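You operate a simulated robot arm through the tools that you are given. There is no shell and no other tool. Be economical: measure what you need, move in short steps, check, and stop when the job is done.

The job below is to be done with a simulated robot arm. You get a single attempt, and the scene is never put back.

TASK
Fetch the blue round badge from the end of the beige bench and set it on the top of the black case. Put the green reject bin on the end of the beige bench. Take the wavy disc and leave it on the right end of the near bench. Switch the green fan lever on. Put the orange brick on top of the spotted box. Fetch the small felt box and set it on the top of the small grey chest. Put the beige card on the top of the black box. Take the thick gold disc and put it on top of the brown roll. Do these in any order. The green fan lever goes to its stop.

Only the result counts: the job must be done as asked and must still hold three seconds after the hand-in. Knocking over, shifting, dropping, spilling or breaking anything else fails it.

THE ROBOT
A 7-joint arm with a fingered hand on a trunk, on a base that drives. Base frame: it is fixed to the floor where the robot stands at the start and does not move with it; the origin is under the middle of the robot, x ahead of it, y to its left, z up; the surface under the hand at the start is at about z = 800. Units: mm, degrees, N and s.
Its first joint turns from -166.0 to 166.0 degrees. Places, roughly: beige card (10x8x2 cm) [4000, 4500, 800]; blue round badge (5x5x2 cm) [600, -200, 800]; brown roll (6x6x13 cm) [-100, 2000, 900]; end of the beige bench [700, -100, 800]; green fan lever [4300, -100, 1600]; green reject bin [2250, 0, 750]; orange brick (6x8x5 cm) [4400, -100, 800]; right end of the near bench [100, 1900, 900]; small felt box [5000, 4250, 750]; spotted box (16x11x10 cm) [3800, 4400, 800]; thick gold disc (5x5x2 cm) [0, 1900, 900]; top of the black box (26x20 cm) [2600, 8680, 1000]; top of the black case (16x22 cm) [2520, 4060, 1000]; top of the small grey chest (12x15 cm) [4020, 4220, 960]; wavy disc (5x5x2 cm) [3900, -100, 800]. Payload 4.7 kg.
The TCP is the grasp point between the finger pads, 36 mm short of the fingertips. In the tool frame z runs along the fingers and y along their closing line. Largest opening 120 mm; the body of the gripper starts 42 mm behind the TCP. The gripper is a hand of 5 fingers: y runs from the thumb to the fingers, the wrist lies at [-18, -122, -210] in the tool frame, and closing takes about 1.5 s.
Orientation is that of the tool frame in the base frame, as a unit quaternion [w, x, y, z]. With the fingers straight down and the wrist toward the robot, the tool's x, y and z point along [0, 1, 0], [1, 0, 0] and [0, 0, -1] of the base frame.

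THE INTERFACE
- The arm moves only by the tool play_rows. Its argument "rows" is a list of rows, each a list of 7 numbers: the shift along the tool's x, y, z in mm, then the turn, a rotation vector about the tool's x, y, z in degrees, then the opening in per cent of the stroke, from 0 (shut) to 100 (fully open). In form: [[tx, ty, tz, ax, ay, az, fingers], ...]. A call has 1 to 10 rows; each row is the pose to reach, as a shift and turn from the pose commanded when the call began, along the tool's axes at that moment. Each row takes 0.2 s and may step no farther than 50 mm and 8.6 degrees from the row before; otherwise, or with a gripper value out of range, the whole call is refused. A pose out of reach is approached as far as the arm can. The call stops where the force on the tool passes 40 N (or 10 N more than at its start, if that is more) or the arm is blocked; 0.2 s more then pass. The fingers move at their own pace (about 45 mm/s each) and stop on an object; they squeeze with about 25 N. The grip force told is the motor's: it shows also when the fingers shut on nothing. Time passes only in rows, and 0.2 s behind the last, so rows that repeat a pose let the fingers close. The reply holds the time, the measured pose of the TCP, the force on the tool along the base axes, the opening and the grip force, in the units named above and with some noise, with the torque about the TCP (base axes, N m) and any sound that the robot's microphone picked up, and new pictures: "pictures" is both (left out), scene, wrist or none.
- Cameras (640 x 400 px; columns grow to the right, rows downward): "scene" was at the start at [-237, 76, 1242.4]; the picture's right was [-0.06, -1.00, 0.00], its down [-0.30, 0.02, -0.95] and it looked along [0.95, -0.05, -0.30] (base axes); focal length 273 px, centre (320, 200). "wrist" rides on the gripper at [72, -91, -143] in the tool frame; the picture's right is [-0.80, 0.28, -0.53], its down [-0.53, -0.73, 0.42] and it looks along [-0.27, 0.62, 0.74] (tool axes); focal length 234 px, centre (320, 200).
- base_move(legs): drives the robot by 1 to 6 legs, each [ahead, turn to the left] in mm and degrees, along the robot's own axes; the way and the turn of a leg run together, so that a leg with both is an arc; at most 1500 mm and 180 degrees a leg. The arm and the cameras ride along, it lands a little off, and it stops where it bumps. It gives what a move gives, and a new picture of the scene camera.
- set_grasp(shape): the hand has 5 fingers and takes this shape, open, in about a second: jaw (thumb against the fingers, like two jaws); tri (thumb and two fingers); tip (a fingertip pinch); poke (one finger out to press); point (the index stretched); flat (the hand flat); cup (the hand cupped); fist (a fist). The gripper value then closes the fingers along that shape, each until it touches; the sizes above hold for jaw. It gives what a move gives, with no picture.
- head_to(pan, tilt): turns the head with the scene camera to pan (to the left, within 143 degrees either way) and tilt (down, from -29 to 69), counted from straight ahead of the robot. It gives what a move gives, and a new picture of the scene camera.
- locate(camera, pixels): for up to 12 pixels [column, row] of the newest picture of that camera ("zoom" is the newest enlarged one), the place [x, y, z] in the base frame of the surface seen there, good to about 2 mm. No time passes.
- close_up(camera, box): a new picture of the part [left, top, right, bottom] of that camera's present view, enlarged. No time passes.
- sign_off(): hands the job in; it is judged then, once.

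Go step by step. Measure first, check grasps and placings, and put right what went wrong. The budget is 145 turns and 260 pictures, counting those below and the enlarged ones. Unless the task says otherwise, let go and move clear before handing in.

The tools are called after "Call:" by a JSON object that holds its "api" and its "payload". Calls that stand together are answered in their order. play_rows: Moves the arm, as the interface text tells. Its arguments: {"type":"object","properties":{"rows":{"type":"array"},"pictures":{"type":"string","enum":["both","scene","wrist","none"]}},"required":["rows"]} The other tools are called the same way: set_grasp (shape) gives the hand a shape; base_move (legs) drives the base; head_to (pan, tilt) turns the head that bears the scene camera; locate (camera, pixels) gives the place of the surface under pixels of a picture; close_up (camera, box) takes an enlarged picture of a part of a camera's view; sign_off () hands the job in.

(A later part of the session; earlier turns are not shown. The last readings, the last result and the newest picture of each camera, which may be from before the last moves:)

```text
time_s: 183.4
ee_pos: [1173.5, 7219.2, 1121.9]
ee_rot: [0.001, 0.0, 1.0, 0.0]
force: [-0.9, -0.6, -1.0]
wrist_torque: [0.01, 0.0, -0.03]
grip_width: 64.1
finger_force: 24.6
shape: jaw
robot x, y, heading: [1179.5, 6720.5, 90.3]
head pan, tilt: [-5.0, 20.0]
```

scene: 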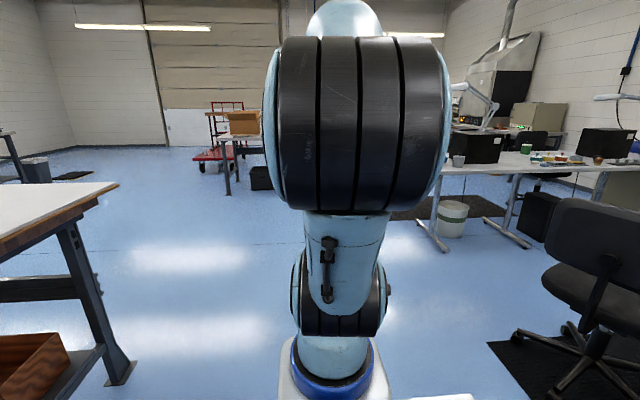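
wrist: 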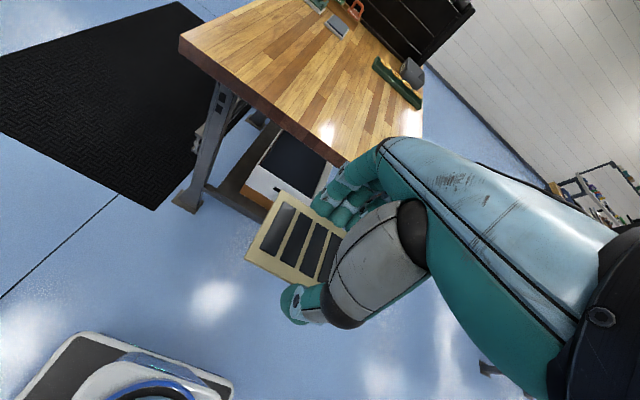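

The table's left end is at x≈2057 and the box spans x≈2450–2730, y≈8566–8790. I'll drive around to face it from the left.

Call:
{"api": "base_move", "payload": {"legs": [[1500, 0], [430, 0], [0, -90], [430, 0]]}}

Call:
{"api": "head_to", "payload": {"pan": -12, "tilt": 15}}

Call:
{"api": "close_up", "payload": {"camera": "wrist", "box": [0, 0, 640, 400]}}

```text
time_s: 199.1
ee_pos: [2079.2, 8689.0, 1121.1]
ee_rot: [0.002, 0.699, 0.716, 0.0]
force: [-0.2, 0.1, -0.2]
wrist_torque: [-0.02, 0.0, -0.02]
grip_width: 63.9
finger_force: 25.3
shape: jaw
robot x, y, heading: [1585.6, 8673.4, 1.8]
head pan, tilt: [-5.0, 20.0]
```

scene: 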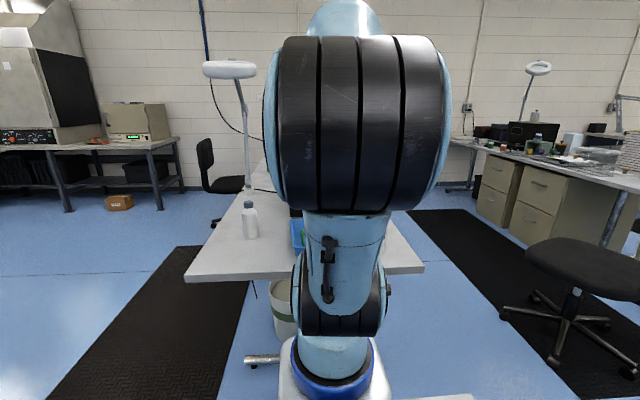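

```text
time_s: 199.8
ee_pos: [2078.2, 8688.4, 1122.1]
ee_rot: [0.002, 0.699, 0.715, -0.001]
force: [-0.1, 0.5, -0.7]
wrist_torque: [0.0, -0.01, 0.0]
grip_width: 64.0
finger_force: 25.2
shape: jaw
robot x, y, heading: [1588.7, 8671.1, 1.5]
head pan, tilt: [-12.0, 15.0]
```

scene: 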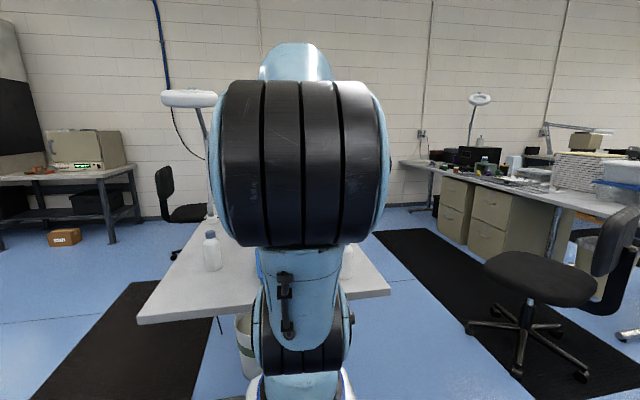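

```text
1.00 times, centred on (320, 200) of wrist (not enlarged: the box is as wide or as high as the picture)
```

zoom: 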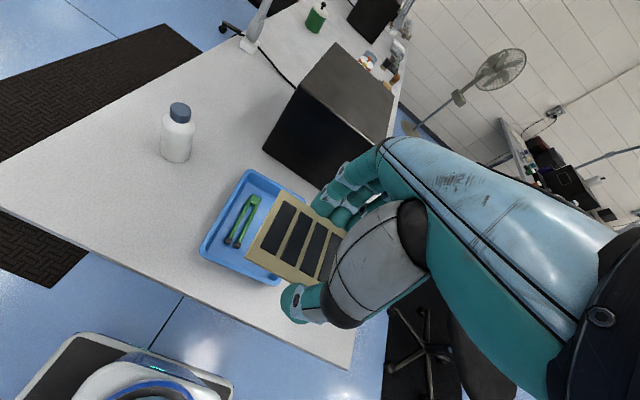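

Call:
{"api": "locate", "payload": {"camera": "zoom", "pixels": [[340, 45], [299, 90], [350, 90], [375, 125], [392, 78], [330, 110], [355, 125], [370, 105]]}}

```text
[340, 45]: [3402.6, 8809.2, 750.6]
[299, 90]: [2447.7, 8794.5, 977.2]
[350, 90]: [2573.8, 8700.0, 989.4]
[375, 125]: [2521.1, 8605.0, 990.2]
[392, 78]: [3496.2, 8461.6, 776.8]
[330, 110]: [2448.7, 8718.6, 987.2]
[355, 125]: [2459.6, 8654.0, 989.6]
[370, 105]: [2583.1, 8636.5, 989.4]
```

Box top is at z≈989.5, centre near (2575,8685). I'll extend the card over it.

Call:
{"api": "play_rows", "payload": {"rows": [[-2, 48, 0, 0, 0, 0, 10], [-4, 96, 0, 0, 0, 0, 10], [-6, 144, 0, 0, 0, 0, 10], [-8, 192, 0, 0, 0, 0, 10], [-10, 240, 0, 0, 0, 0, 10], [-12, 288, 0, 0, 0, 0, 10], [-14, 336, 0, 0, 0, 0, 10], [-16, 384, 0, 0, 0, 0, 10], [-18, 432, 10, 0, 0, 0, 10], [-19, 478, 25, 0, 0, 0, 10]], "pictures": "none"}}

Call:
{"api": "play_rows", "payload": {"rows": [[0, 12, 30, 0, 0, 0, 10], [0, 12, 50, 0, 0, 0, 10], [0, 12, 60, 0, 0, 0, 10]], "pictures": "wrist"}}

```text
time_s: 202.0
ee_pos: [2559.1, 8680.5, 1099.1]
ee_rot: [0.002, 0.699, 0.715, 0.001]
force: [-0.3, 0.1, 1.0]
wrist_torque: [-0.02, -0.03, -0.01]
grip_width: 64.2
finger_force: 25.1
shape: jaw
robot x, y, heading: [1583.6, 8668.5, 1.6]
head pan, tilt: [-12.0, 15.0]
```

```text
time_s: 202.8
ee_pos: [2570.2, 8681.6, 1035.5]
ee_rot: [0.001, 0.699, 0.715, 0.0]
force: [-0.4, 0.3, -0.2]
wrist_torque: [0.01, -0.01, -0.01]
grip_width: 63.6
finger_force: 25.3
shape: jaw
robot x, y, heading: [1585.2, 8676.1, 1.6]
head pan, tilt: [-12.0, 15.0]
```

wrist: 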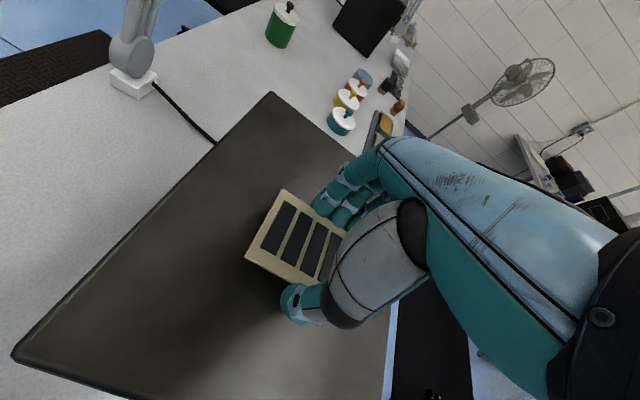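

Well inside the top. I'll lower to contact, release and rise.

Call:
{"api": "play_rows", "payload": {"rows": [[0, 0, 6, 0, 0, 0, 10], [0, 0, 9, 0, 0, 0, 10], [0, 0, 10, 0, 0, 0, 10], [0, 0, 10, 0, 0, 0, 80], [0, 0, 10, 0, 0, 0, 80], [0, 0, 10, 0, 0, 0, 80], [0, 0, -10, 0, 0, 0, 80], [0, 0, -50, 0, 0, 0, 80], [0, 0, -90, 0, 0, 0, 80]], "pictures": "wrist"}}

```text
time_s: 204.8
ee_pos: [2570.7, 8681.5, 1128.6]
ee_rot: [0.001, 0.699, 0.715, 0.0]
force: [1.1, -1.1, -0.7]
wrist_torque: [0.02, 0.03, 0.01]
grip_width: 95.9
finger_force: 0.1
shape: jaw
robot x, y, heading: [1586.2, 8672.7, 1.5]
head pan, tilt: [-12.0, 15.0]
```

wrist: 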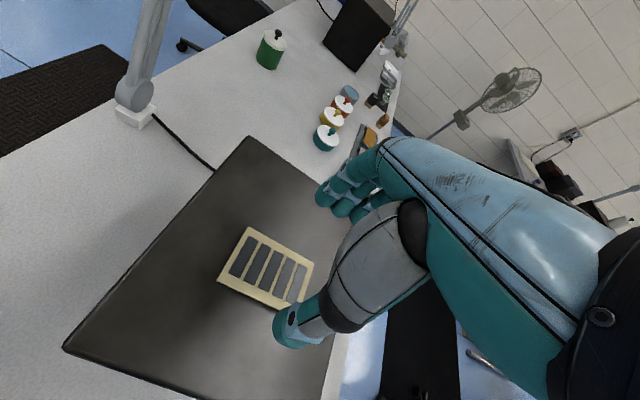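

Card rests on the black box. I'll retract and drive back down the corridor toward the near bench.

Call:
{"api": "play_rows", "payload": {"rows": [[0, -48, -15, 0, 0, 0, 100], [0, -96, -30, 0, 0, 0, 100], [0, -144, -40, 0, 0, 0, 100], [0, -192, -50, 0, 0, 0, 100], [0, -240, -50, 0, 0, 0, 100], [0, -288, -50, 0, 0, 0, 100], [0, -336, -50, 0, 0, 0, 100], [0, -384, -50, 0, 0, 0, 100], [0, -432, -50, 0, 0, 0, 100], [0, -480, -50, 0, 0, 0, 100]], "pictures": "none"}}

Call:
{"api": "base_move", "payload": {"legs": [[-430, 0], [0, -91.5], [1500, 0], [1500, 0], [1500, 0], [1500, 0]]}}

```text
refused: row 1 steps farther than a row can; nothing moved
```

```text
time_s: 239.5
ee_pos: [1296.4, 1679.0, 1128.3]
ee_rot: [0.0, 1.0, 0.014, -0.001]
force: [0.5, -0.1, 0.4]
wrist_torque: [-0.01, 0.01, 0.02]
grip_width: 95.7
finger_force: 0.1
shape: jaw
robot x, y, heading: [1282.1, 2663.5, -88.5]
head pan, tilt: [-12.0, 15.0]
```

scene: 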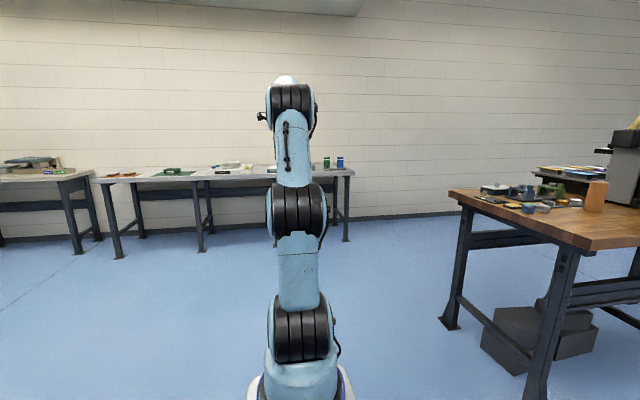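

The retraction was refused but the drive went through cleanly. I'll retract now and then face the near bench from its right end.

Call:
{"api": "play_rows", "payload": {"rows": [[0, -45, -15, 0, 0, 0, 100], [0, -90, -30, 0, 0, 0, 100], [0, -135, -45, 0, 0, 0, 100], [0, -180, -55, 0, 0, 0, 100], [0, -228, -55, 0, 0, 0, 100], [0, -276, -55, 0, 0, 0, 100], [0, -324, -55, 0, 0, 0, 100], [0, -372, -55, 0, 0, 0, 100], [0, -420, -55, 0, 0, 0, 100], [0, -465, -55, 0, 0, 0, 100]], "pictures": "none"}}

Call:
{"api": "base_move", "payload": {"legs": [[800, 0], [0, -91.5], [450, 0]]}}

Call:
{"api": "close_up", "payload": {"camera": "wrist", "box": [0, 0, 640, 400]}}

```text
time_s: 241.7
ee_pos: [1284.6, 2143.6, 1181.3]
ee_rot: [0.0, 1.0, 0.013, 0.0]
force: [-0.1, 0.0, -0.8]
wrist_torque: [0.05, -0.04, -0.01]
grip_width: 119.7
finger_force: 0.0
shape: jaw
robot x, y, heading: [1284.8, 2661.1, -88.0]
head pan, tilt: [-12.0, 15.0]
```

```text
time_s: 252.2
ee_pos: [343.9, 1862.9, 1183.7]
ee_rot: [-0.001, 0.708, -0.706, -0.001]
force: [-0.2, 1.2, 0.5]
wrist_torque: [0.01, 0.0, -0.03]
grip_width: 120.0
finger_force: 0.1
shape: jaw
robot x, y, heading: [861.6, 1851.0, -179.8]
head pan, tilt: [-12.0, 15.0]
```

scene: 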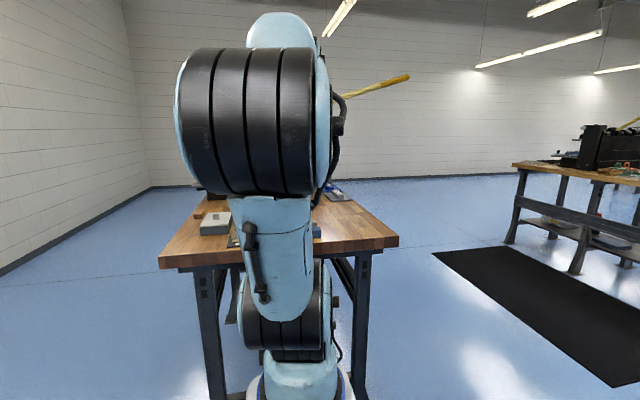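

```text
1.00 times, centred on (320, 200) of wrist (not enlarged: the box is as wide or as high as the picture)
```

zoom: 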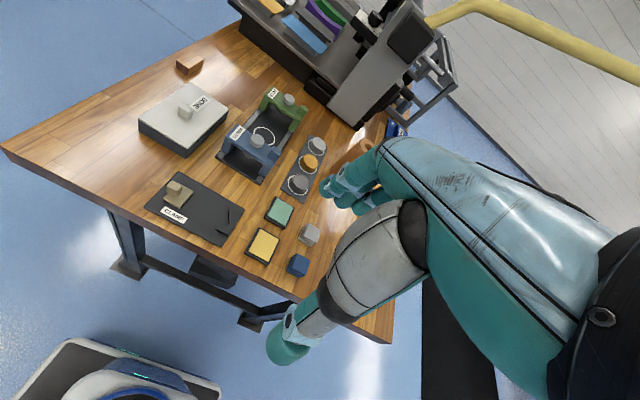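

Discs appear at (317,147), (308,162), (298,183). I'll zoom and locate.

Call:
{"api": "close_up", "payload": {"camera": "wrist", "box": [210, 70, 410, 290]}}

Call:
{"api": "locate", "payload": {"camera": "zoom", "pixels": [[320, 145], [310, 170], [290, 205], [370, 170], [390, 100]]}}

```text
1.82 times, centred on (310, 180) of wrist
```

zoom: 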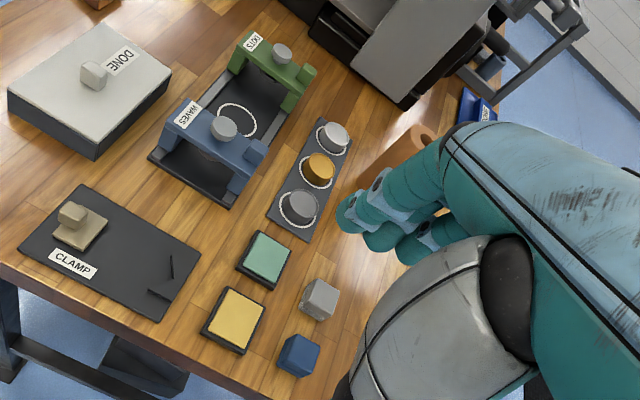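

```text
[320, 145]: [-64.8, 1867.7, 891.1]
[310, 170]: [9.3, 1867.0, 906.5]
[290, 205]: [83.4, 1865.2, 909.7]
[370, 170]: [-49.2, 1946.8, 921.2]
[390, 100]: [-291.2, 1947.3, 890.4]
```

The gold disc is at about (9,1870) between two grey ones, and the roll is hidden behind the fingers. I'll move closer for a better view.

Call:
{"api": "play_rows", "payload": {"rows": [[20, 40, 10, 0, 0, 0, 100], [40, 80, 20, 0, 0, 0, 100], [60, 120, 30, 0, 0, 0, 100], [80, 155, 40, 0, 0, 0, 100]], "pictures": "wrist"}}

Call:
{"api": "close_up", "payload": {"camera": "wrist", "box": [200, 60, 420, 300]}}

```text
time_s: 253.2
ee_pos: [189.0, 1783.3, 1143.1]
ee_rot: [0.001, 0.707, -0.707, -0.002]
force: [1.2, -0.1, 1.0]
wrist_torque: [-0.02, 0.09, -0.02]
grip_width: 119.6
finger_force: 0.1
shape: jaw
robot x, y, heading: [860.3, 1853.4, -179.6]
head pan, tilt: [-12.0, 15.0]
```

wrist: 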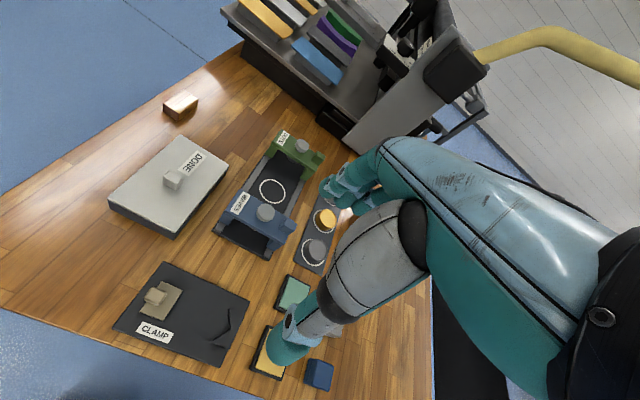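

```text
1.67 times, centred on (310, 180) of wrist
```

zoom: 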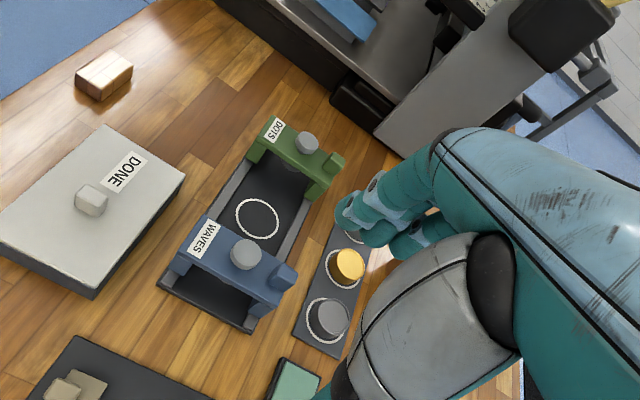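

The hand blocks the roll. I'll rotate it 90° about the vertical so it closes along y and the camera looks toward +y.

Call:
{"api": "play_rows", "payload": {"rows": [[0, 0, 0, 0, 0, 8.5, 100], [0, 0, 0, 0, 0, 17, 100], [0, 0, 0, 0, 0, 25.5, 100], [0, 0, 0, 0, 0, 34, 100], [0, 0, 0, 0, 0, 42.5, 100], [0, 0, 0, 0, 0, 51, 100], [0, 0, 0, 0, 0, 59.5, 100], [0, 0, 0, 0, 0, 68, 100], [0, 0, 0, 0, 0, 76.5, 100], [0, 0, 0, 0, 0, 85, 100]], "pictures": "none"}}

Call:
{"api": "play_rows", "payload": {"rows": [[0, 0, 0, 0, 0, 5, 100]], "pictures": "wrist"}}

```text
time_s: 255.4
ee_pos: [189.3, 1782.2, 1142.7]
ee_rot: [0.0, -0.043, 0.999, 0.001]
force: [0.9, 0.4, 0.1]
wrist_torque: [-0.04, 0.02, 0.01]
grip_width: 119.8
finger_force: 0.1
shape: jaw
robot x, y, heading: [863.2, 1850.4, -179.8]
head pan, tilt: [-12.0, 15.0]
```

```text
time_s: 255.8
ee_pos: [188.0, 1782.7, 1143.1]
ee_rot: [0.0, 0.0, 1.0, 0.0]
force: [0.5, -0.1, 0.0]
wrist_torque: [-0.02, 0.02, 0.02]
grip_width: 119.6
finger_force: 0.1
shape: jaw
robot x, y, heading: [865.6, 1848.5, -179.9]
head pan, tilt: [-12.0, 15.0]
```

wrist: 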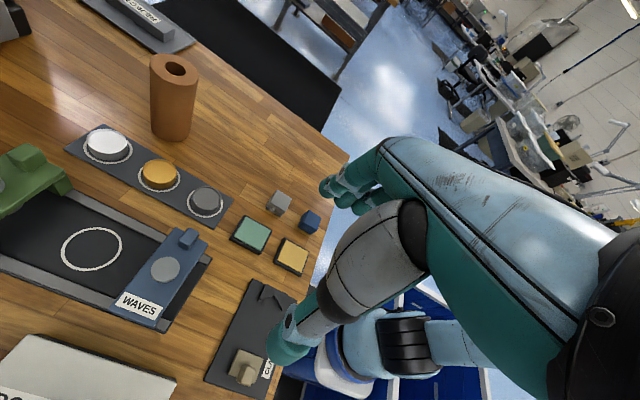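

Now the gold disc (160,173) and the brown hollow roll (175,90) are in view. I'll locate both precisely.

Call:
{"api": "close_up", "payload": {"camera": "wrist", "box": [50, 40, 250, 230]}}

Call:
{"api": "locate", "payload": {"camera": "wrist", "pixels": [[160, 173], [142, 172], [178, 172], [160, 160], [108, 144], [206, 200], [152, 66], [196, 72], [175, 57], [172, 82], [140, 160], [172, 137]]}}

```text
2.11 times, centred on (150, 135) of wrist
```

zoom: 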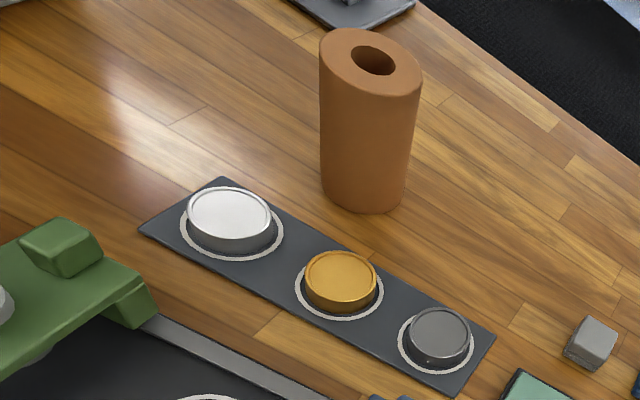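

```text
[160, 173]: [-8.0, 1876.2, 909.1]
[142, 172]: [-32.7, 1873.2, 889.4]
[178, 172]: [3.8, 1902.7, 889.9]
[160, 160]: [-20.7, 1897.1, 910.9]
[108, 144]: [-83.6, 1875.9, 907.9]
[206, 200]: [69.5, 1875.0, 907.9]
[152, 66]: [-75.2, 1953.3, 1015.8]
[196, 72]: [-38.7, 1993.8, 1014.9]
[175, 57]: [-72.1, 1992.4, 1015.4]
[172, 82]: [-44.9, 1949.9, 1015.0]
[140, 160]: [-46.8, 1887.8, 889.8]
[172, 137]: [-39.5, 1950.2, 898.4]
```

Gold disc: centre (-8,1876), top 910 on a plate at 889.5. The roll is centred near (-57,1972) with top 1015. I'll move above the disc, turning 16° so the fingers stay clear of roll and neighbours, with a 70% opening.

Call:
{"api": "play_rows", "payload": {"rows": [[45, 20, 0, 0, 0, 0, 70], [90, 40, 0, 0, 0, 0, 70], [135, 60, 10, 0, 0, 0, 70], [170, 80, 30, 0, 0, 8, 70], [196, 93, 60, 0, 0, 16, 70], [196, 93, 100, 0, 0, 16, 70], [196, 93, 130, 0, 0, 16, 70], [196, 93, 130, 0, 0, 16, 70]], "pictures": "wrist"}}

```text
refused: row 3 steps farther than a row can; nothing moved
```

Call:
{"api": "play_rows", "payload": {"rows": [[43, 20, 0, 0, 0, 0, 70], [86, 40, 0, 0, 0, 0, 70], [129, 60, 10, 0, 0, 0, 70], [165, 77, 30, 0, 0, 8, 70], [196, 93, 55, 0, 0, 16, 70], [196, 93, 100, 0, 0, 16, 70], [196, 93, 130, 0, 0, 16, 70], [196, 93, 130, 0, 0, 16, 70]], "pictures": "wrist"}}

```text
time_s: 257.6
ee_pos: [-6.7, 1875.5, 1012.3]
ee_rot: [-0.001, 0.139, 0.99, 0.0]
force: [-0.2, 0.1, -0.5]
wrist_torque: [-0.01, 0.03, -0.01]
grip_width: 84.2
finger_force: 0.0
shape: jaw
robot x, y, heading: [866.3, 1849.6, -179.7]
head pan, tilt: [-12.0, 15.0]
```

wrist: 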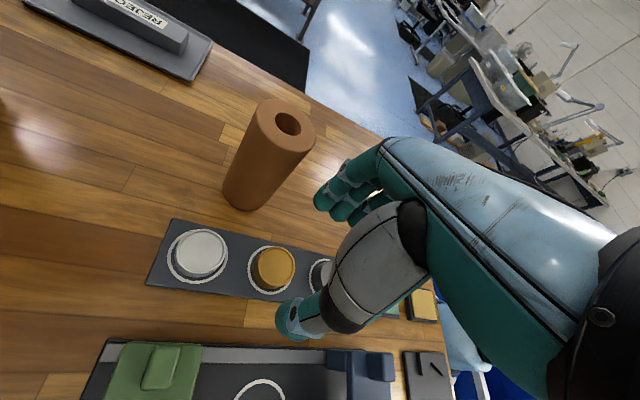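

Nearly aligned; I'll locate the disc again for a final correction.

Call:
{"api": "locate", "payload": {"camera": "wrist", "pixels": [[275, 263], [257, 262], [293, 262], [275, 249], [274, 277], [320, 272], [298, 125], [262, 110], [310, 140], [230, 285]]}}

```text
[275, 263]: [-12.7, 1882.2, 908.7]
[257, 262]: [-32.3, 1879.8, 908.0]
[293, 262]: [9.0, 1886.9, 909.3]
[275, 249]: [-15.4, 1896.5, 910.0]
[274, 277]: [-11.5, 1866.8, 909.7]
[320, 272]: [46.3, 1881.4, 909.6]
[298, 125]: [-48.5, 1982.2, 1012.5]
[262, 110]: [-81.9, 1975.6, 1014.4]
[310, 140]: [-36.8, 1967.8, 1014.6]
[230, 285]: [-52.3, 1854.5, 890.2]
```

Disc centre refined to (-12,1881). I'll correct, descend to 926 and close.

Call:
{"api": "play_rows", "payload": {"rows": [[6, 4, 30, 0, 0, 0, 70], [6, 4, 60, 0, 0, 0, 70], [6, 4, 80, 0, 0, 0, 70], [6, 4, 86, 0, 0, 0, 70], [6, 4, 86, 0, 0, 0, 10], [6, 4, 86, 0, 0, 0, 10], [6, 4, 86, 0, 0, 0, 10], [6, 4, 86, 0, 0, 0, 10], [6, 4, 86, 0, 0, 0, 10]], "pictures": "wrist"}}

```text
time_s: 259.6
ee_pos: [-12.3, 1882.9, 927.1]
ee_rot: [0.0, 0.139, 0.99, 0.001]
force: [0.2, -1.2, 0.0]
wrist_torque: [0.03, 0.02, -0.03]
grip_width: 36.7
finger_force: 24.9
shape: jaw
robot x, y, heading: [865.9, 1847.5, -179.5]
head pan, tilt: [-12.0, 15.0]
```

wrist: 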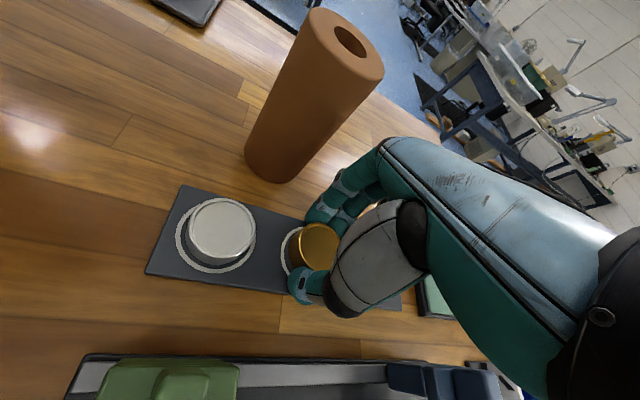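

Gripped at 36.7 mm. I'll lift and move above the roll.

Call:
{"api": "play_rows", "payload": {"rows": [[0, 0, -40, 0, 0, 0, 10], [0, 0, -85, 0, 0, 0, 10], [0, 0, -130, 0, 0, 0, 10], [0, 0, -165, 0, 0, 0, 10], [23, 24, -170, 0, 0, 0, 10], [46, 48, -170, 0, 0, 0, 10], [69, 73, -170, 0, 0, 0, 10], [69, 73, -160, 0, 0, 0, 10], [69, 73, -160, 0, 0, 0, 10]], "pictures": "wrist"}}

```text
time_s: 261.6
ee_pos: [-57.5, 1969.2, 1087.0]
ee_rot: [-0.001, 0.14, 0.99, 0.001]
force: [-0.2, 0.5, -0.5]
wrist_torque: [0.02, -0.02, 0.01]
grip_width: 36.9
finger_force: 24.9
shape: jaw
robot x, y, heading: [859.1, 1849.5, -179.5]
head pan, tilt: [-12.0, 15.0]
```

wrist: 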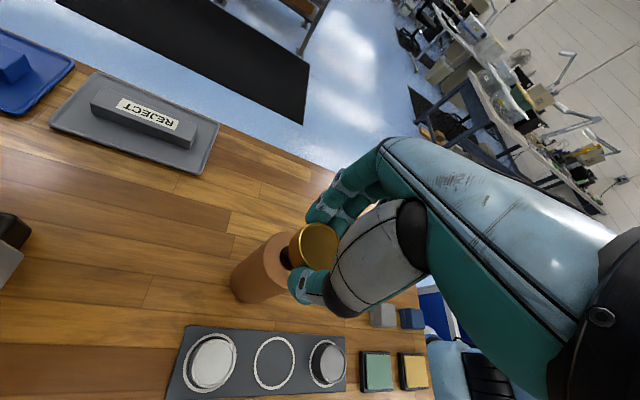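

I'll verify the roll's position relative to the disc from this view.

Call:
{"api": "close_up", "payload": {"camera": "wrist", "box": [220, 210, 360, 310]}}

Call:
{"api": "locate", "payload": {"camera": "wrist", "pixels": [[265, 255], [272, 245], [266, 270], [275, 282], [285, 288], [280, 238], [313, 243], [300, 250]]}}

```text
4.00 times, centred on (290, 260) of wrist
```

zoom: 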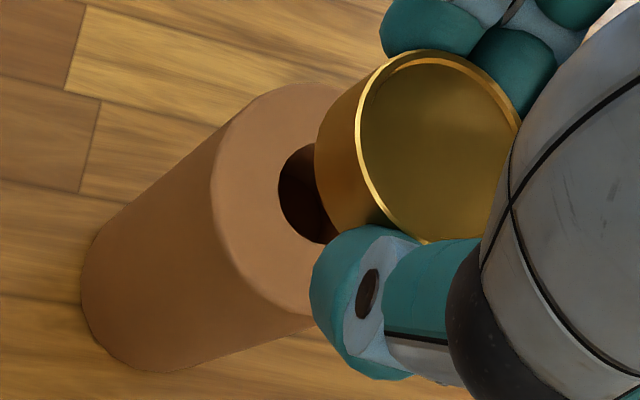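

```text
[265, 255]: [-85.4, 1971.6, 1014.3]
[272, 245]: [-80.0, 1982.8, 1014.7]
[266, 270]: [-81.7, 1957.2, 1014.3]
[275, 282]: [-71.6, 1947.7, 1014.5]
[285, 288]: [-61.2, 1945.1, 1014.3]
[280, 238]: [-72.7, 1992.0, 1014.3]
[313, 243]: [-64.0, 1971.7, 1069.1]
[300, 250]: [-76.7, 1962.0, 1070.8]
```

Roll centre confirmed at (-58,1972), top 1014.5. I'll lower the disc to just touch, release gently and rise.

Call:
{"api": "play_rows", "payload": {"rows": [[1, 3, 12, 0, 0, 0, 10], [1, 3, 24, 0, 0, 0, 10], [1, 3, 31, 0, 0, 0, 10], [1, 3, 34, 0, 0, 0, 10], [1, 3, 35, 0, 0, 0, 10]], "pictures": "wrist"}}

```text
time_s: 262.8
ee_pos: [-57.3, 1973.6, 1052.1]
ee_rot: [-0.001, 0.14, 0.99, 0.0]
force: [-0.2, 0.6, -0.8]
wrist_torque: [-0.01, 0.01, -0.01]
grip_width: 36.7
finger_force: 25.1
shape: jaw
robot x, y, heading: [865.1, 1845.5, -179.7]
head pan, tilt: [-12.0, 15.0]
```

wrist: 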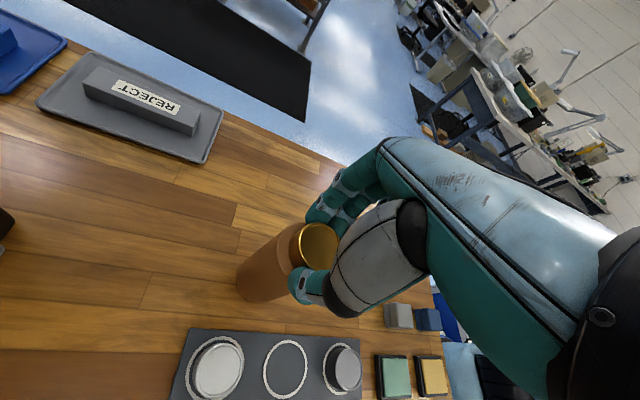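

Just above contact. I'll lower 1.5 mm more, open slowly and rise.

Call:
{"api": "play_rows", "payload": {"rows": [[0, 0, 1.5, 0, 0, 0, 10], [0, 0, 1.5, 0, 0, 0, 32], [0, 0, 1.5, 0, 0, 0, 40], [0, 0, 1.5, 0, 0, 0, 60], [0, 0, 1.5, 0, 0, 0, 70], [0, 0, 0, 0, 0, 0, 70], [0, 0, -25, 0, 0, 0, 70], [0, 0, -65, 0, 0, 0, 70], [0, 0, -105, 0, 0, 0, 70]], "pictures": "wrist"}}

```text
time_s: 264.8
ee_pos: [-57.2, 1972.1, 1158.2]
ee_rot: [0.001, 0.139, 0.99, 0.001]
force: [0.1, 0.4, -0.4]
wrist_torque: [0.0, -0.05, -0.02]
grip_width: 83.3
finger_force: 0.1
shape: jaw
robot x, y, heading: [866.3, 1853.6, -179.5]
head pan, tilt: [-12.0, 15.0]
```

wrist: 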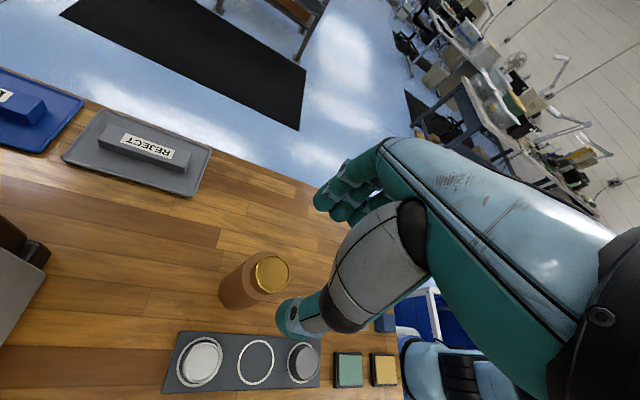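

The gold disc rests on the roll (270,270). I'll retract and turn the hand back to the driving pose.

Call:
{"api": "play_rows", "payload": {"rows": [[-45, 0, -20, 0, 0, 0, 70], [-90, 0, -25, 0, 0, -8.5, 80], [-136, 2, -25, 0, 0, -17, 100], [-182, 2, -25, 0, 0, -25.5, 100], [-228, 3, -25, 0, 0, -34, 100], [-274, 3, -25, 0, 0, -42.5, 100], [-320, 4, -25, 0, 0, -51, 100], [-366, 5, -25, 0, 0, -59.5, 100], [-412, 6, -25, 0, 0, -68, 100], [-456, 6, -25, 0, 0, -76.5, 100]], "pictures": "none"}}

Call:
{"api": "play_rows", "payload": {"rows": [[0, 0, 0, 0, 0, -8, 100], [0, 0, 0, 0, 0, -16, 100], [0, 0, 0, 0, 0, -24, 100], [0, 0, 0, 0, 0, -29.5, 100]], "pictures": "wrist"}}

```text
time_s: 267.0
ee_pos: [383.0, 1852.1, 1180.7]
ee_rot: [0.001, -0.505, 0.863, 0.0]
force: [-0.8, 0.7, -0.6]
wrist_torque: [0.04, -0.07, 0.0]
grip_width: 119.9
finger_force: 0.0
shape: jaw
robot x, y, heading: [862.7, 1851.1, -179.5]
head pan, tilt: [-12.0, 15.0]
```

```text
time_s: 268.0
ee_pos: [382.1, 1853.0, 1182.2]
ee_rot: [0.001, 0.708, -0.707, -0.001]
force: [0.2, -0.3, 0.2]
wrist_torque: [0.02, 0.01, 0.0]
grip_width: 119.9
finger_force: 0.0
shape: jaw
robot x, y, heading: [860.8, 1851.2, -179.7]
head pan, tilt: [-12.0, 15.0]
```

wrist: 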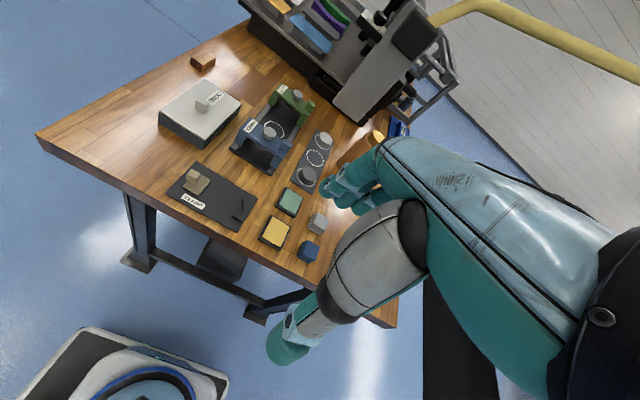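

For later I'll measure the free area at the bench's right end in this view, then drive toward the far bench with the wavy disc and brick.

Call:
{"api": "locate", "payload": {"camera": "wrist", "pixels": [[308, 250], [318, 222], [276, 232], [290, 202], [392, 325], [340, 285], [250, 225], [210, 225], [330, 255], [262, 250]]}}

Call:
{"api": "base_move", "payload": {"legs": [[-300, 0], [0, 138], [1500, 0], [900, 0]]}}

```text
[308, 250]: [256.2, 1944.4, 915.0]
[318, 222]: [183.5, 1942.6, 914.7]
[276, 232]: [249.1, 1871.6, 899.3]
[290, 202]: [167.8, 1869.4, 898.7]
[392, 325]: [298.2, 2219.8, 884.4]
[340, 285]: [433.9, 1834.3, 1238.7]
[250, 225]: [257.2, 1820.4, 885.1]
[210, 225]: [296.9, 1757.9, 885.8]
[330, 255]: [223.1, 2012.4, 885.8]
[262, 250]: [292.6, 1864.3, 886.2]
```

```text
time_s: 285.5
ee_pos: [3015.8, 195.1, 1182.7]
ee_rot: [0.005, 0.922, 0.388, 0.0]
force: [1.0, 0.9, -0.8]
wrist_torque: [0.0, 0.0, 0.0]
grip_width: 120.0
finger_force: 0.1
shape: jaw
robot x, y, heading: [2679.4, 539.7, -45.3]
head pan, tilt: [-12.0, 15.0]
stopped in leg 4: the robot was blocked; the commanded pose is now the measured one
```

scene: 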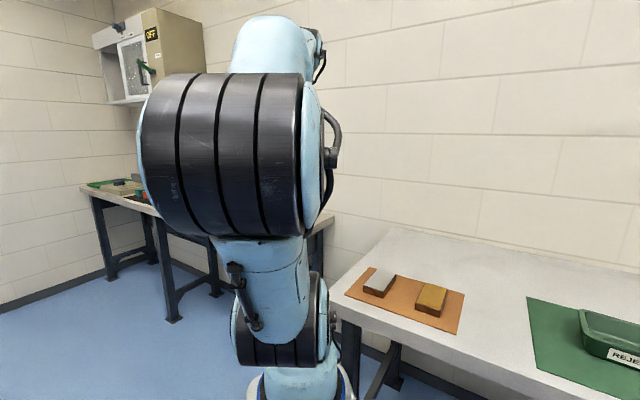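

I mis-aimed and touched the beige bench's front edge at (2679,540); everything on it looks undisturbed. I'll back off and drive to the far bench at about (4050,750), facing it.

Call:
{"api": "base_move", "payload": {"legs": [[-330, 0], [0, 45.3], [1500, 0], [120, 0], [0, -90]]}}

Call:
{"api": "head_to", "payload": {"pan": 20, "tilt": 5}}

Call:
{"api": "close_up", "payload": {"camera": "wrist", "box": [0, 0, 640, 400]}}

```text
time_s: 301.4
ee_pos: [4063.1, 299.6, 1184.6]
ee_rot: [0.004, 1.0, 0.015, -0.002]
force: [0.4, -0.6, 0.0]
wrist_torque: [0.02, -0.01, 0.0]
grip_width: 120.1
finger_force: 0.1
shape: jaw
robot x, y, heading: [4061.5, 777.8, -89.1]
head pan, tilt: [-12.0, 15.0]
```

scene: 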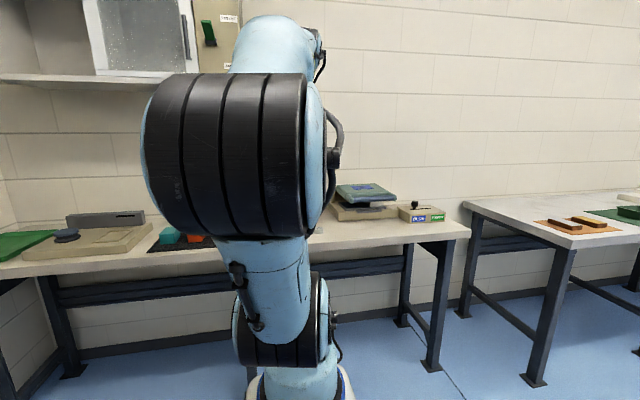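

```text
time_s: 302.3
ee_pos: [4061.6, 299.9, 1183.7]
ee_rot: [0.005, 1.0, 0.015, -0.001]
force: [-0.6, -1.1, 0.2]
wrist_torque: [0.0, 0.0, 0.0]
grip_width: 119.9
finger_force: 0.0
shape: jaw
robot x, y, heading: [4057.8, 777.5, -89.3]
head pan, tilt: [20.0, 5.0]
```

scene: 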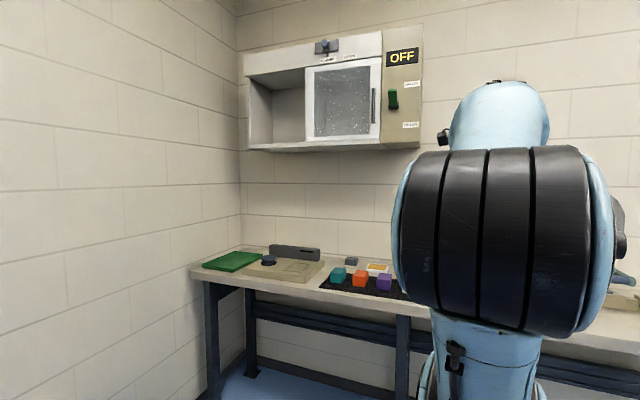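

```text
1.00 times, centred on (320, 200) of wrist (not enlarged: the box is as wide or as high as the picture)
```

zoom: 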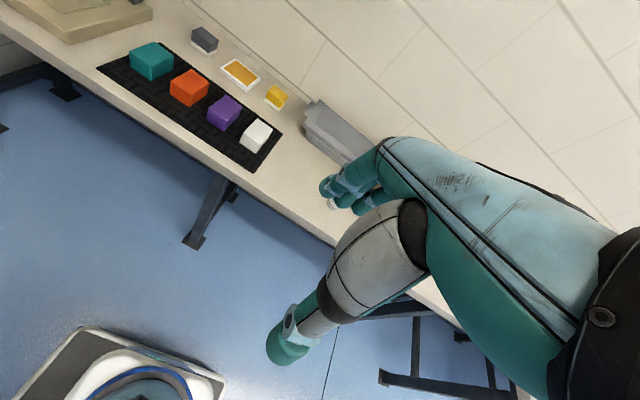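

The cabinet panel shows OFF with a green lever at (393,98). I'll zoom in and measure it and the orange brick.

Call:
{"api": "close_up", "payload": {"camera": "scene", "box": [300, 25, 440, 155]}}

Call:
{"api": "locate", "payload": {"camera": "scene", "pixels": [[393, 92], [393, 104], [390, 106], [400, 98], [410, 85], [410, 125], [402, 57], [374, 105], [326, 45], [400, 140]]}}

Call:
{"api": "locate", "payload": {"camera": "zoom", "pixels": [[320, 200]]}}

```text
3.08 times, centred on (370, 90) of scene
```

zoom: 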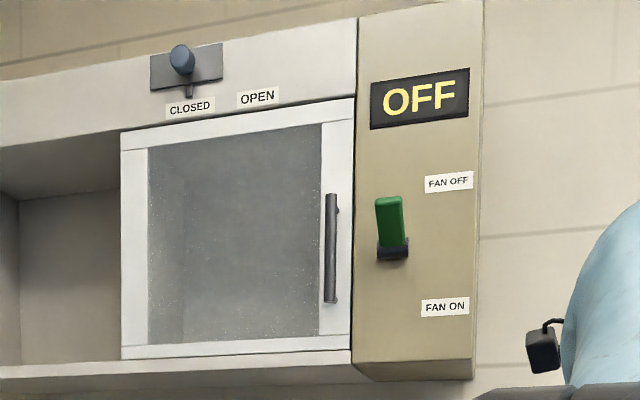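

```text
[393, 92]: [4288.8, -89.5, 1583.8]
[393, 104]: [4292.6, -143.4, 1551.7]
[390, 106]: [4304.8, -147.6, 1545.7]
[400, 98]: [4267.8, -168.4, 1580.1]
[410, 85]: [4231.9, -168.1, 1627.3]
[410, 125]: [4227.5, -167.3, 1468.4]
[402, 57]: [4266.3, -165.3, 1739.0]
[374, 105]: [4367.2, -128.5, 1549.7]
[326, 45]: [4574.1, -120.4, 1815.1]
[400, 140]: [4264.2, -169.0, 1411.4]
```

```text
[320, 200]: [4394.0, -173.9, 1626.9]
```

The lever pivots at about (4297,-168,1548), sticking out and up to about (4289,-85,1600); FAN ON is below. I'll raise the closed hand toward it, keeping well in front, then tilt it.

Call:
{"api": "play_rows", "payload": {"rows": [[17.5, 23, -38.5, 0, 0, 0, 50], [35, 46, -77, 0, 0, 0, 0], [52.5, 69, -115.5, 0, 0, 0, 0], [70, 92, -154, 0, 0, 0, 0], [87.5, 115, -192.5, 0, 0, 0, 0], [105, 138, -231, 0, 0, 0, 0], [122.5, 161, -269.5, 0, 0, 0, 0], [140, 184, -308, 0, 0, 0, 0], [157.5, 207, -346.5, 0, 0, 0, 0], [175, 230, -385, 0, 0, 0, 0]], "pictures": "none"}}

Call:
{"api": "play_rows", "payload": {"rows": [[17.5, 15, -40, -8, 0, 0, 0], [35, 30, -80, -16, 0, 0, 0], [52.5, 45, -110, -24, 0, 0, 0], [58, 60, -120, -32, 0, 0, 0], [58, 70, -120, -40, 0, 0, 0]]}}

```text
time_s: 304.5
ee_pos: [4223.9, 108.1, 1494.7]
ee_rot: [0.002, 1.0, 0.015, -0.003]
force: [1.3, -1.6, -1.6]
wrist_torque: [0.16, 0.08, 0.0]
grip_width: 0.0
finger_force: 24.9
shape: jaw
out of reach, approached as far as the arm can: row 9, 10
robot x, y, heading: [4056.3, 774.3, -89.1]
head pan, tilt: [20.0, 5.0]
```

```text
time_s: 305.7
ee_pos: [4284.6, 41.1, 1614.9]
ee_rot: [0.346, 0.938, 0.015, 0.002]
force: [0.6, -0.7, -1.1]
wrist_torque: [-0.01, 0.05, -0.04]
grip_width: 0.0
finger_force: 24.4
shape: jaw
out of reach, approached as far as the arm can: row 1, 2, 3, 4
robot x, y, heading: [4059.1, 775.5, -89.1]
head pan, tilt: [20.0, 5.0]
```

scene: 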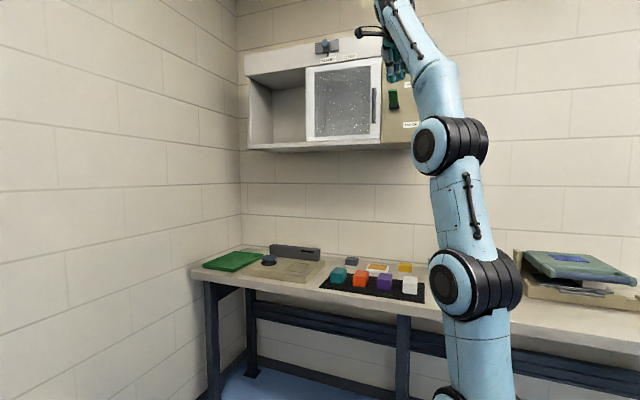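
wrist: 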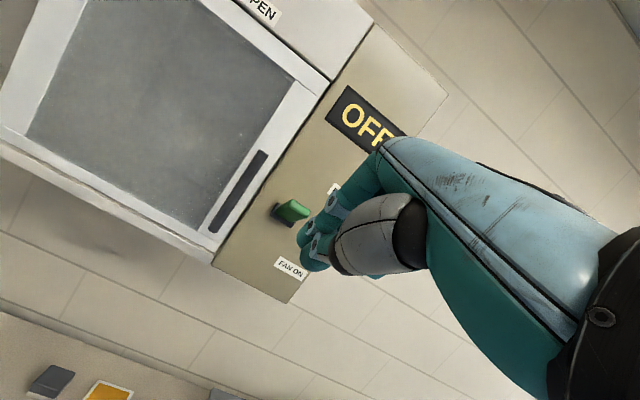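

I'll locate the lever from this closer wrist view.

Call:
{"api": "locate", "payload": {"camera": "wrist", "pixels": [[305, 212], [295, 203], [290, 212], [283, 210], [278, 217], [298, 216], [262, 195]]}}

Call:
{"api": "close_up", "payload": {"camera": "wrist", "box": [240, 160, 360, 260]}}

```text
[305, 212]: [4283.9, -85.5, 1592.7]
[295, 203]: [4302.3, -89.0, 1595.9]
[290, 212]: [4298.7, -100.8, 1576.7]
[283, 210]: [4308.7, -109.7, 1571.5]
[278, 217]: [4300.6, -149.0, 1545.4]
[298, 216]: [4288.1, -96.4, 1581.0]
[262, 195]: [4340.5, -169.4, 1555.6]
```

```text
4.00 times, centred on (300, 210) of wrist
```

zoom: 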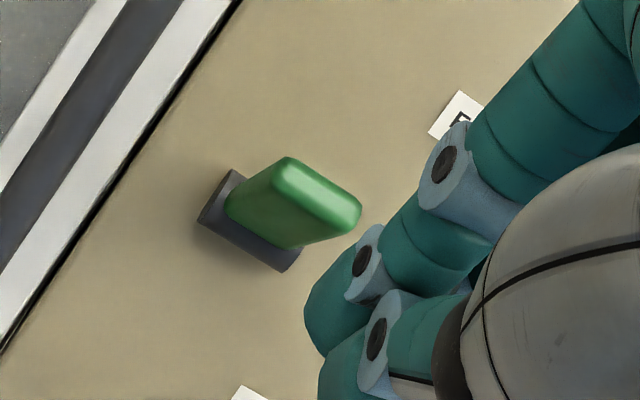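

The lever's end is at about (4294,-87,1590). I'll raise the hand and tilt it further toward horizontal, staying in front and above the lever.

Call:
{"api": "play_rows", "payload": {"rows": [[3, 22, -6, -8, 0, 0, 0], [6, 44, -12, -16, 0, 0, 0], [9, 60, -17, -24, 0, 0, 0], [11, 70, -19, -30, 0, 0, 0], [11, 70, -19, -30, 0, 0, 0]]}}

```text
time_s: 306.9
ee_pos: [4294.3, 2.6, 1677.0]
ee_rot: [0.578, 0.816, 0.012, 0.007]
force: [-0.4, 0.4, -1.1]
wrist_torque: [0.04, -0.01, -0.01]
grip_width: 0.0
finger_force: 24.7
shape: jaw
robot x, y, heading: [4060.5, 781.4, -89.0]
head pan, tilt: [20.0, 5.0]
```

scene: 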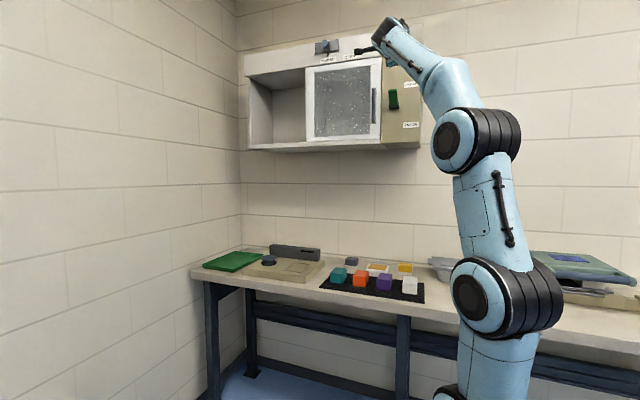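
wrist: 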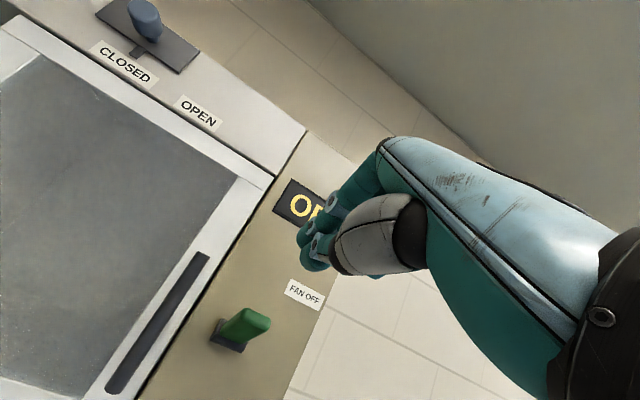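

The hand is above and in front of the lever (240,325). I'll move forward over it and push down in stages.

Call:
{"api": "play_rows", "payload": {"rows": [[0, 12, 35, 0, 0, 0, 0], [0, 24.9, 70.7, 0, 0, 0, 0], [0, 1.3, 79, 0, 0, 0, 0], [0, -22.3, 87.3, 0, 0, 0, 0], [0, -41.1, 93.9, 0, 0, 0, 0], [0, -60, 100.6, 0, 0, 0, 0], [0, -74.1, 105.6, 0, 0, 0, 0], [0, -88.3, 110.5, 0, 0, 0, 0]]}}

```text
time_s: 308.7
ee_pos: [4296.6, -72.5, 1555.9]
ee_rot: [0.577, 0.817, 0.013, 0.007]
force: [-0.2, 1.5, -0.5]
wrist_torque: [-0.02, -0.01, 0.0]
grip_width: 0.0
finger_force: 25.1
shape: jaw
robot x, y, heading: [4061.7, 782.5, -89.1]
head pan, tilt: [20.0, 5.0]
```

scene: 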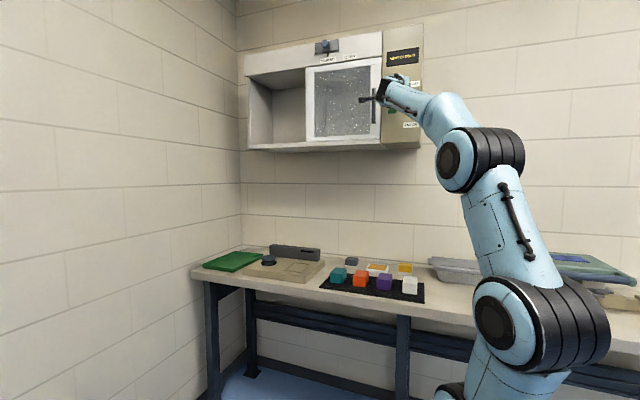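
wrist: 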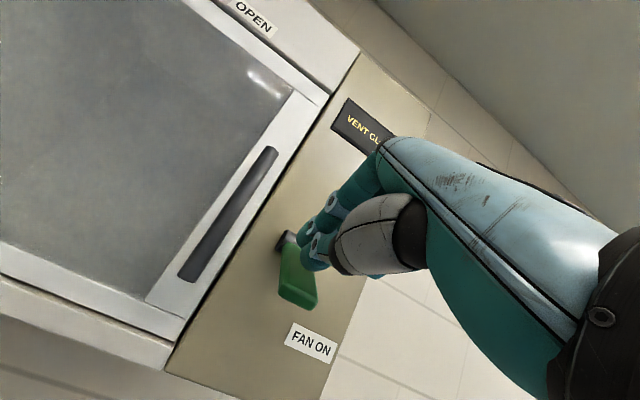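

The lever moved down; the display now reads something like "VENT CL…". I'll zoom in on it before going on.

Call:
{"api": "close_up", "payload": {"camera": "scene", "box": [300, 25, 440, 155]}}

Call:
{"api": "close_up", "payload": {"camera": "wrist", "box": [240, 80, 400, 360]}}

Call:
{"api": "locate", "payload": {"camera": "wrist", "pixels": [[300, 295], [290, 270], [312, 300], [285, 243], [298, 305]]}}

```text
3.08 times, centred on (370, 90) of scene
```

zoom: 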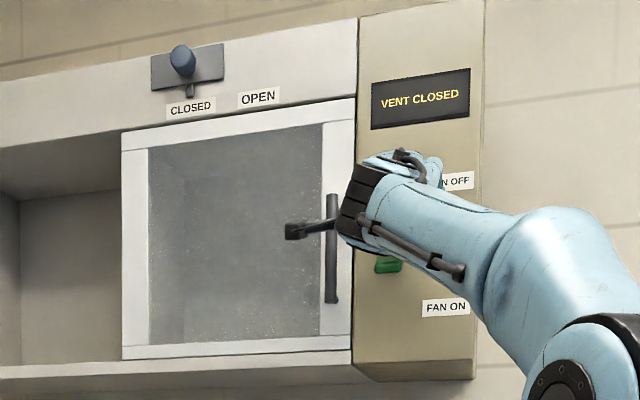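

```text
1.43 times, centred on (320, 220) of wrist
```

zoom: 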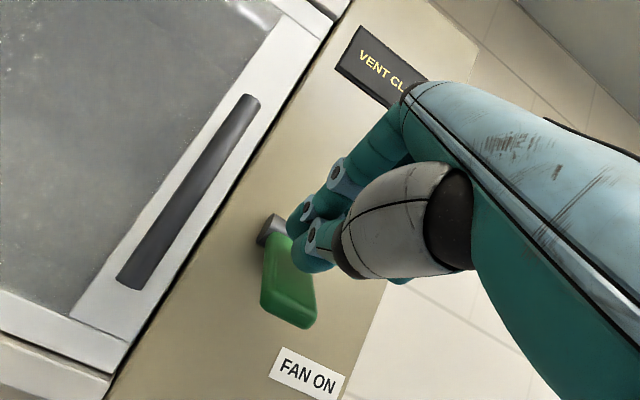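

```text
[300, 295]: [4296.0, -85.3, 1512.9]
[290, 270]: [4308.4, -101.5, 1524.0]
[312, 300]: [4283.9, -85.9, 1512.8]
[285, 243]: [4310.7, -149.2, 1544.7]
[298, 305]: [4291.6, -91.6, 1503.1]
```

The lever is now at roughly −35°. I'll push it further until the stop resists, then rise and see whether it stays.

Call:
{"api": "play_rows", "payload": {"rows": [[0, -7.5, 2.7, 0, 0, 0, 0], [0, -15, 5.3, 0, 0, 0, 0], [0, -22, 7.8, 0, 0, 0, 0], [0, -28, 10, 0, 0, 0, 0], [0, -34, 12, 0, 0, 0, 0]], "pictures": "wrist"}}

Call:
{"api": "locate", "payload": {"camera": "wrist", "pixels": [[300, 295], [290, 270], [312, 300], [285, 243], [298, 280]]}}

```text
time_s: 310.1
ee_pos: [4294.9, -63.0, 1531.3]
ee_rot: [0.584, 0.812, 0.012, 0.01]
force: [1.7, 5.1, 10.6]
wrist_torque: [-0.41, 0.17, 0.01]
grip_width: 0.0
finger_force: 25.1
shape: jaw
robot x, y, heading: [4059.8, 779.7, -89.1]
head pan, tilt: [20.0, 5.0]
stopped in row 5: the force on the tool passed its limit at 41 N (the readings are from after the stop); the commanded pose is now the measured one
```

wrist: 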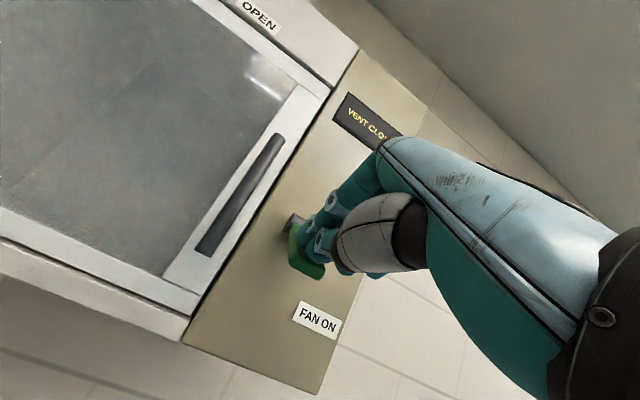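

```text
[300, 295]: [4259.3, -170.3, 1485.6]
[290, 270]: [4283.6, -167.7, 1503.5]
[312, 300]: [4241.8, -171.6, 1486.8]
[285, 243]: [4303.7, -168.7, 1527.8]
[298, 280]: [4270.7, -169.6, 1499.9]
```

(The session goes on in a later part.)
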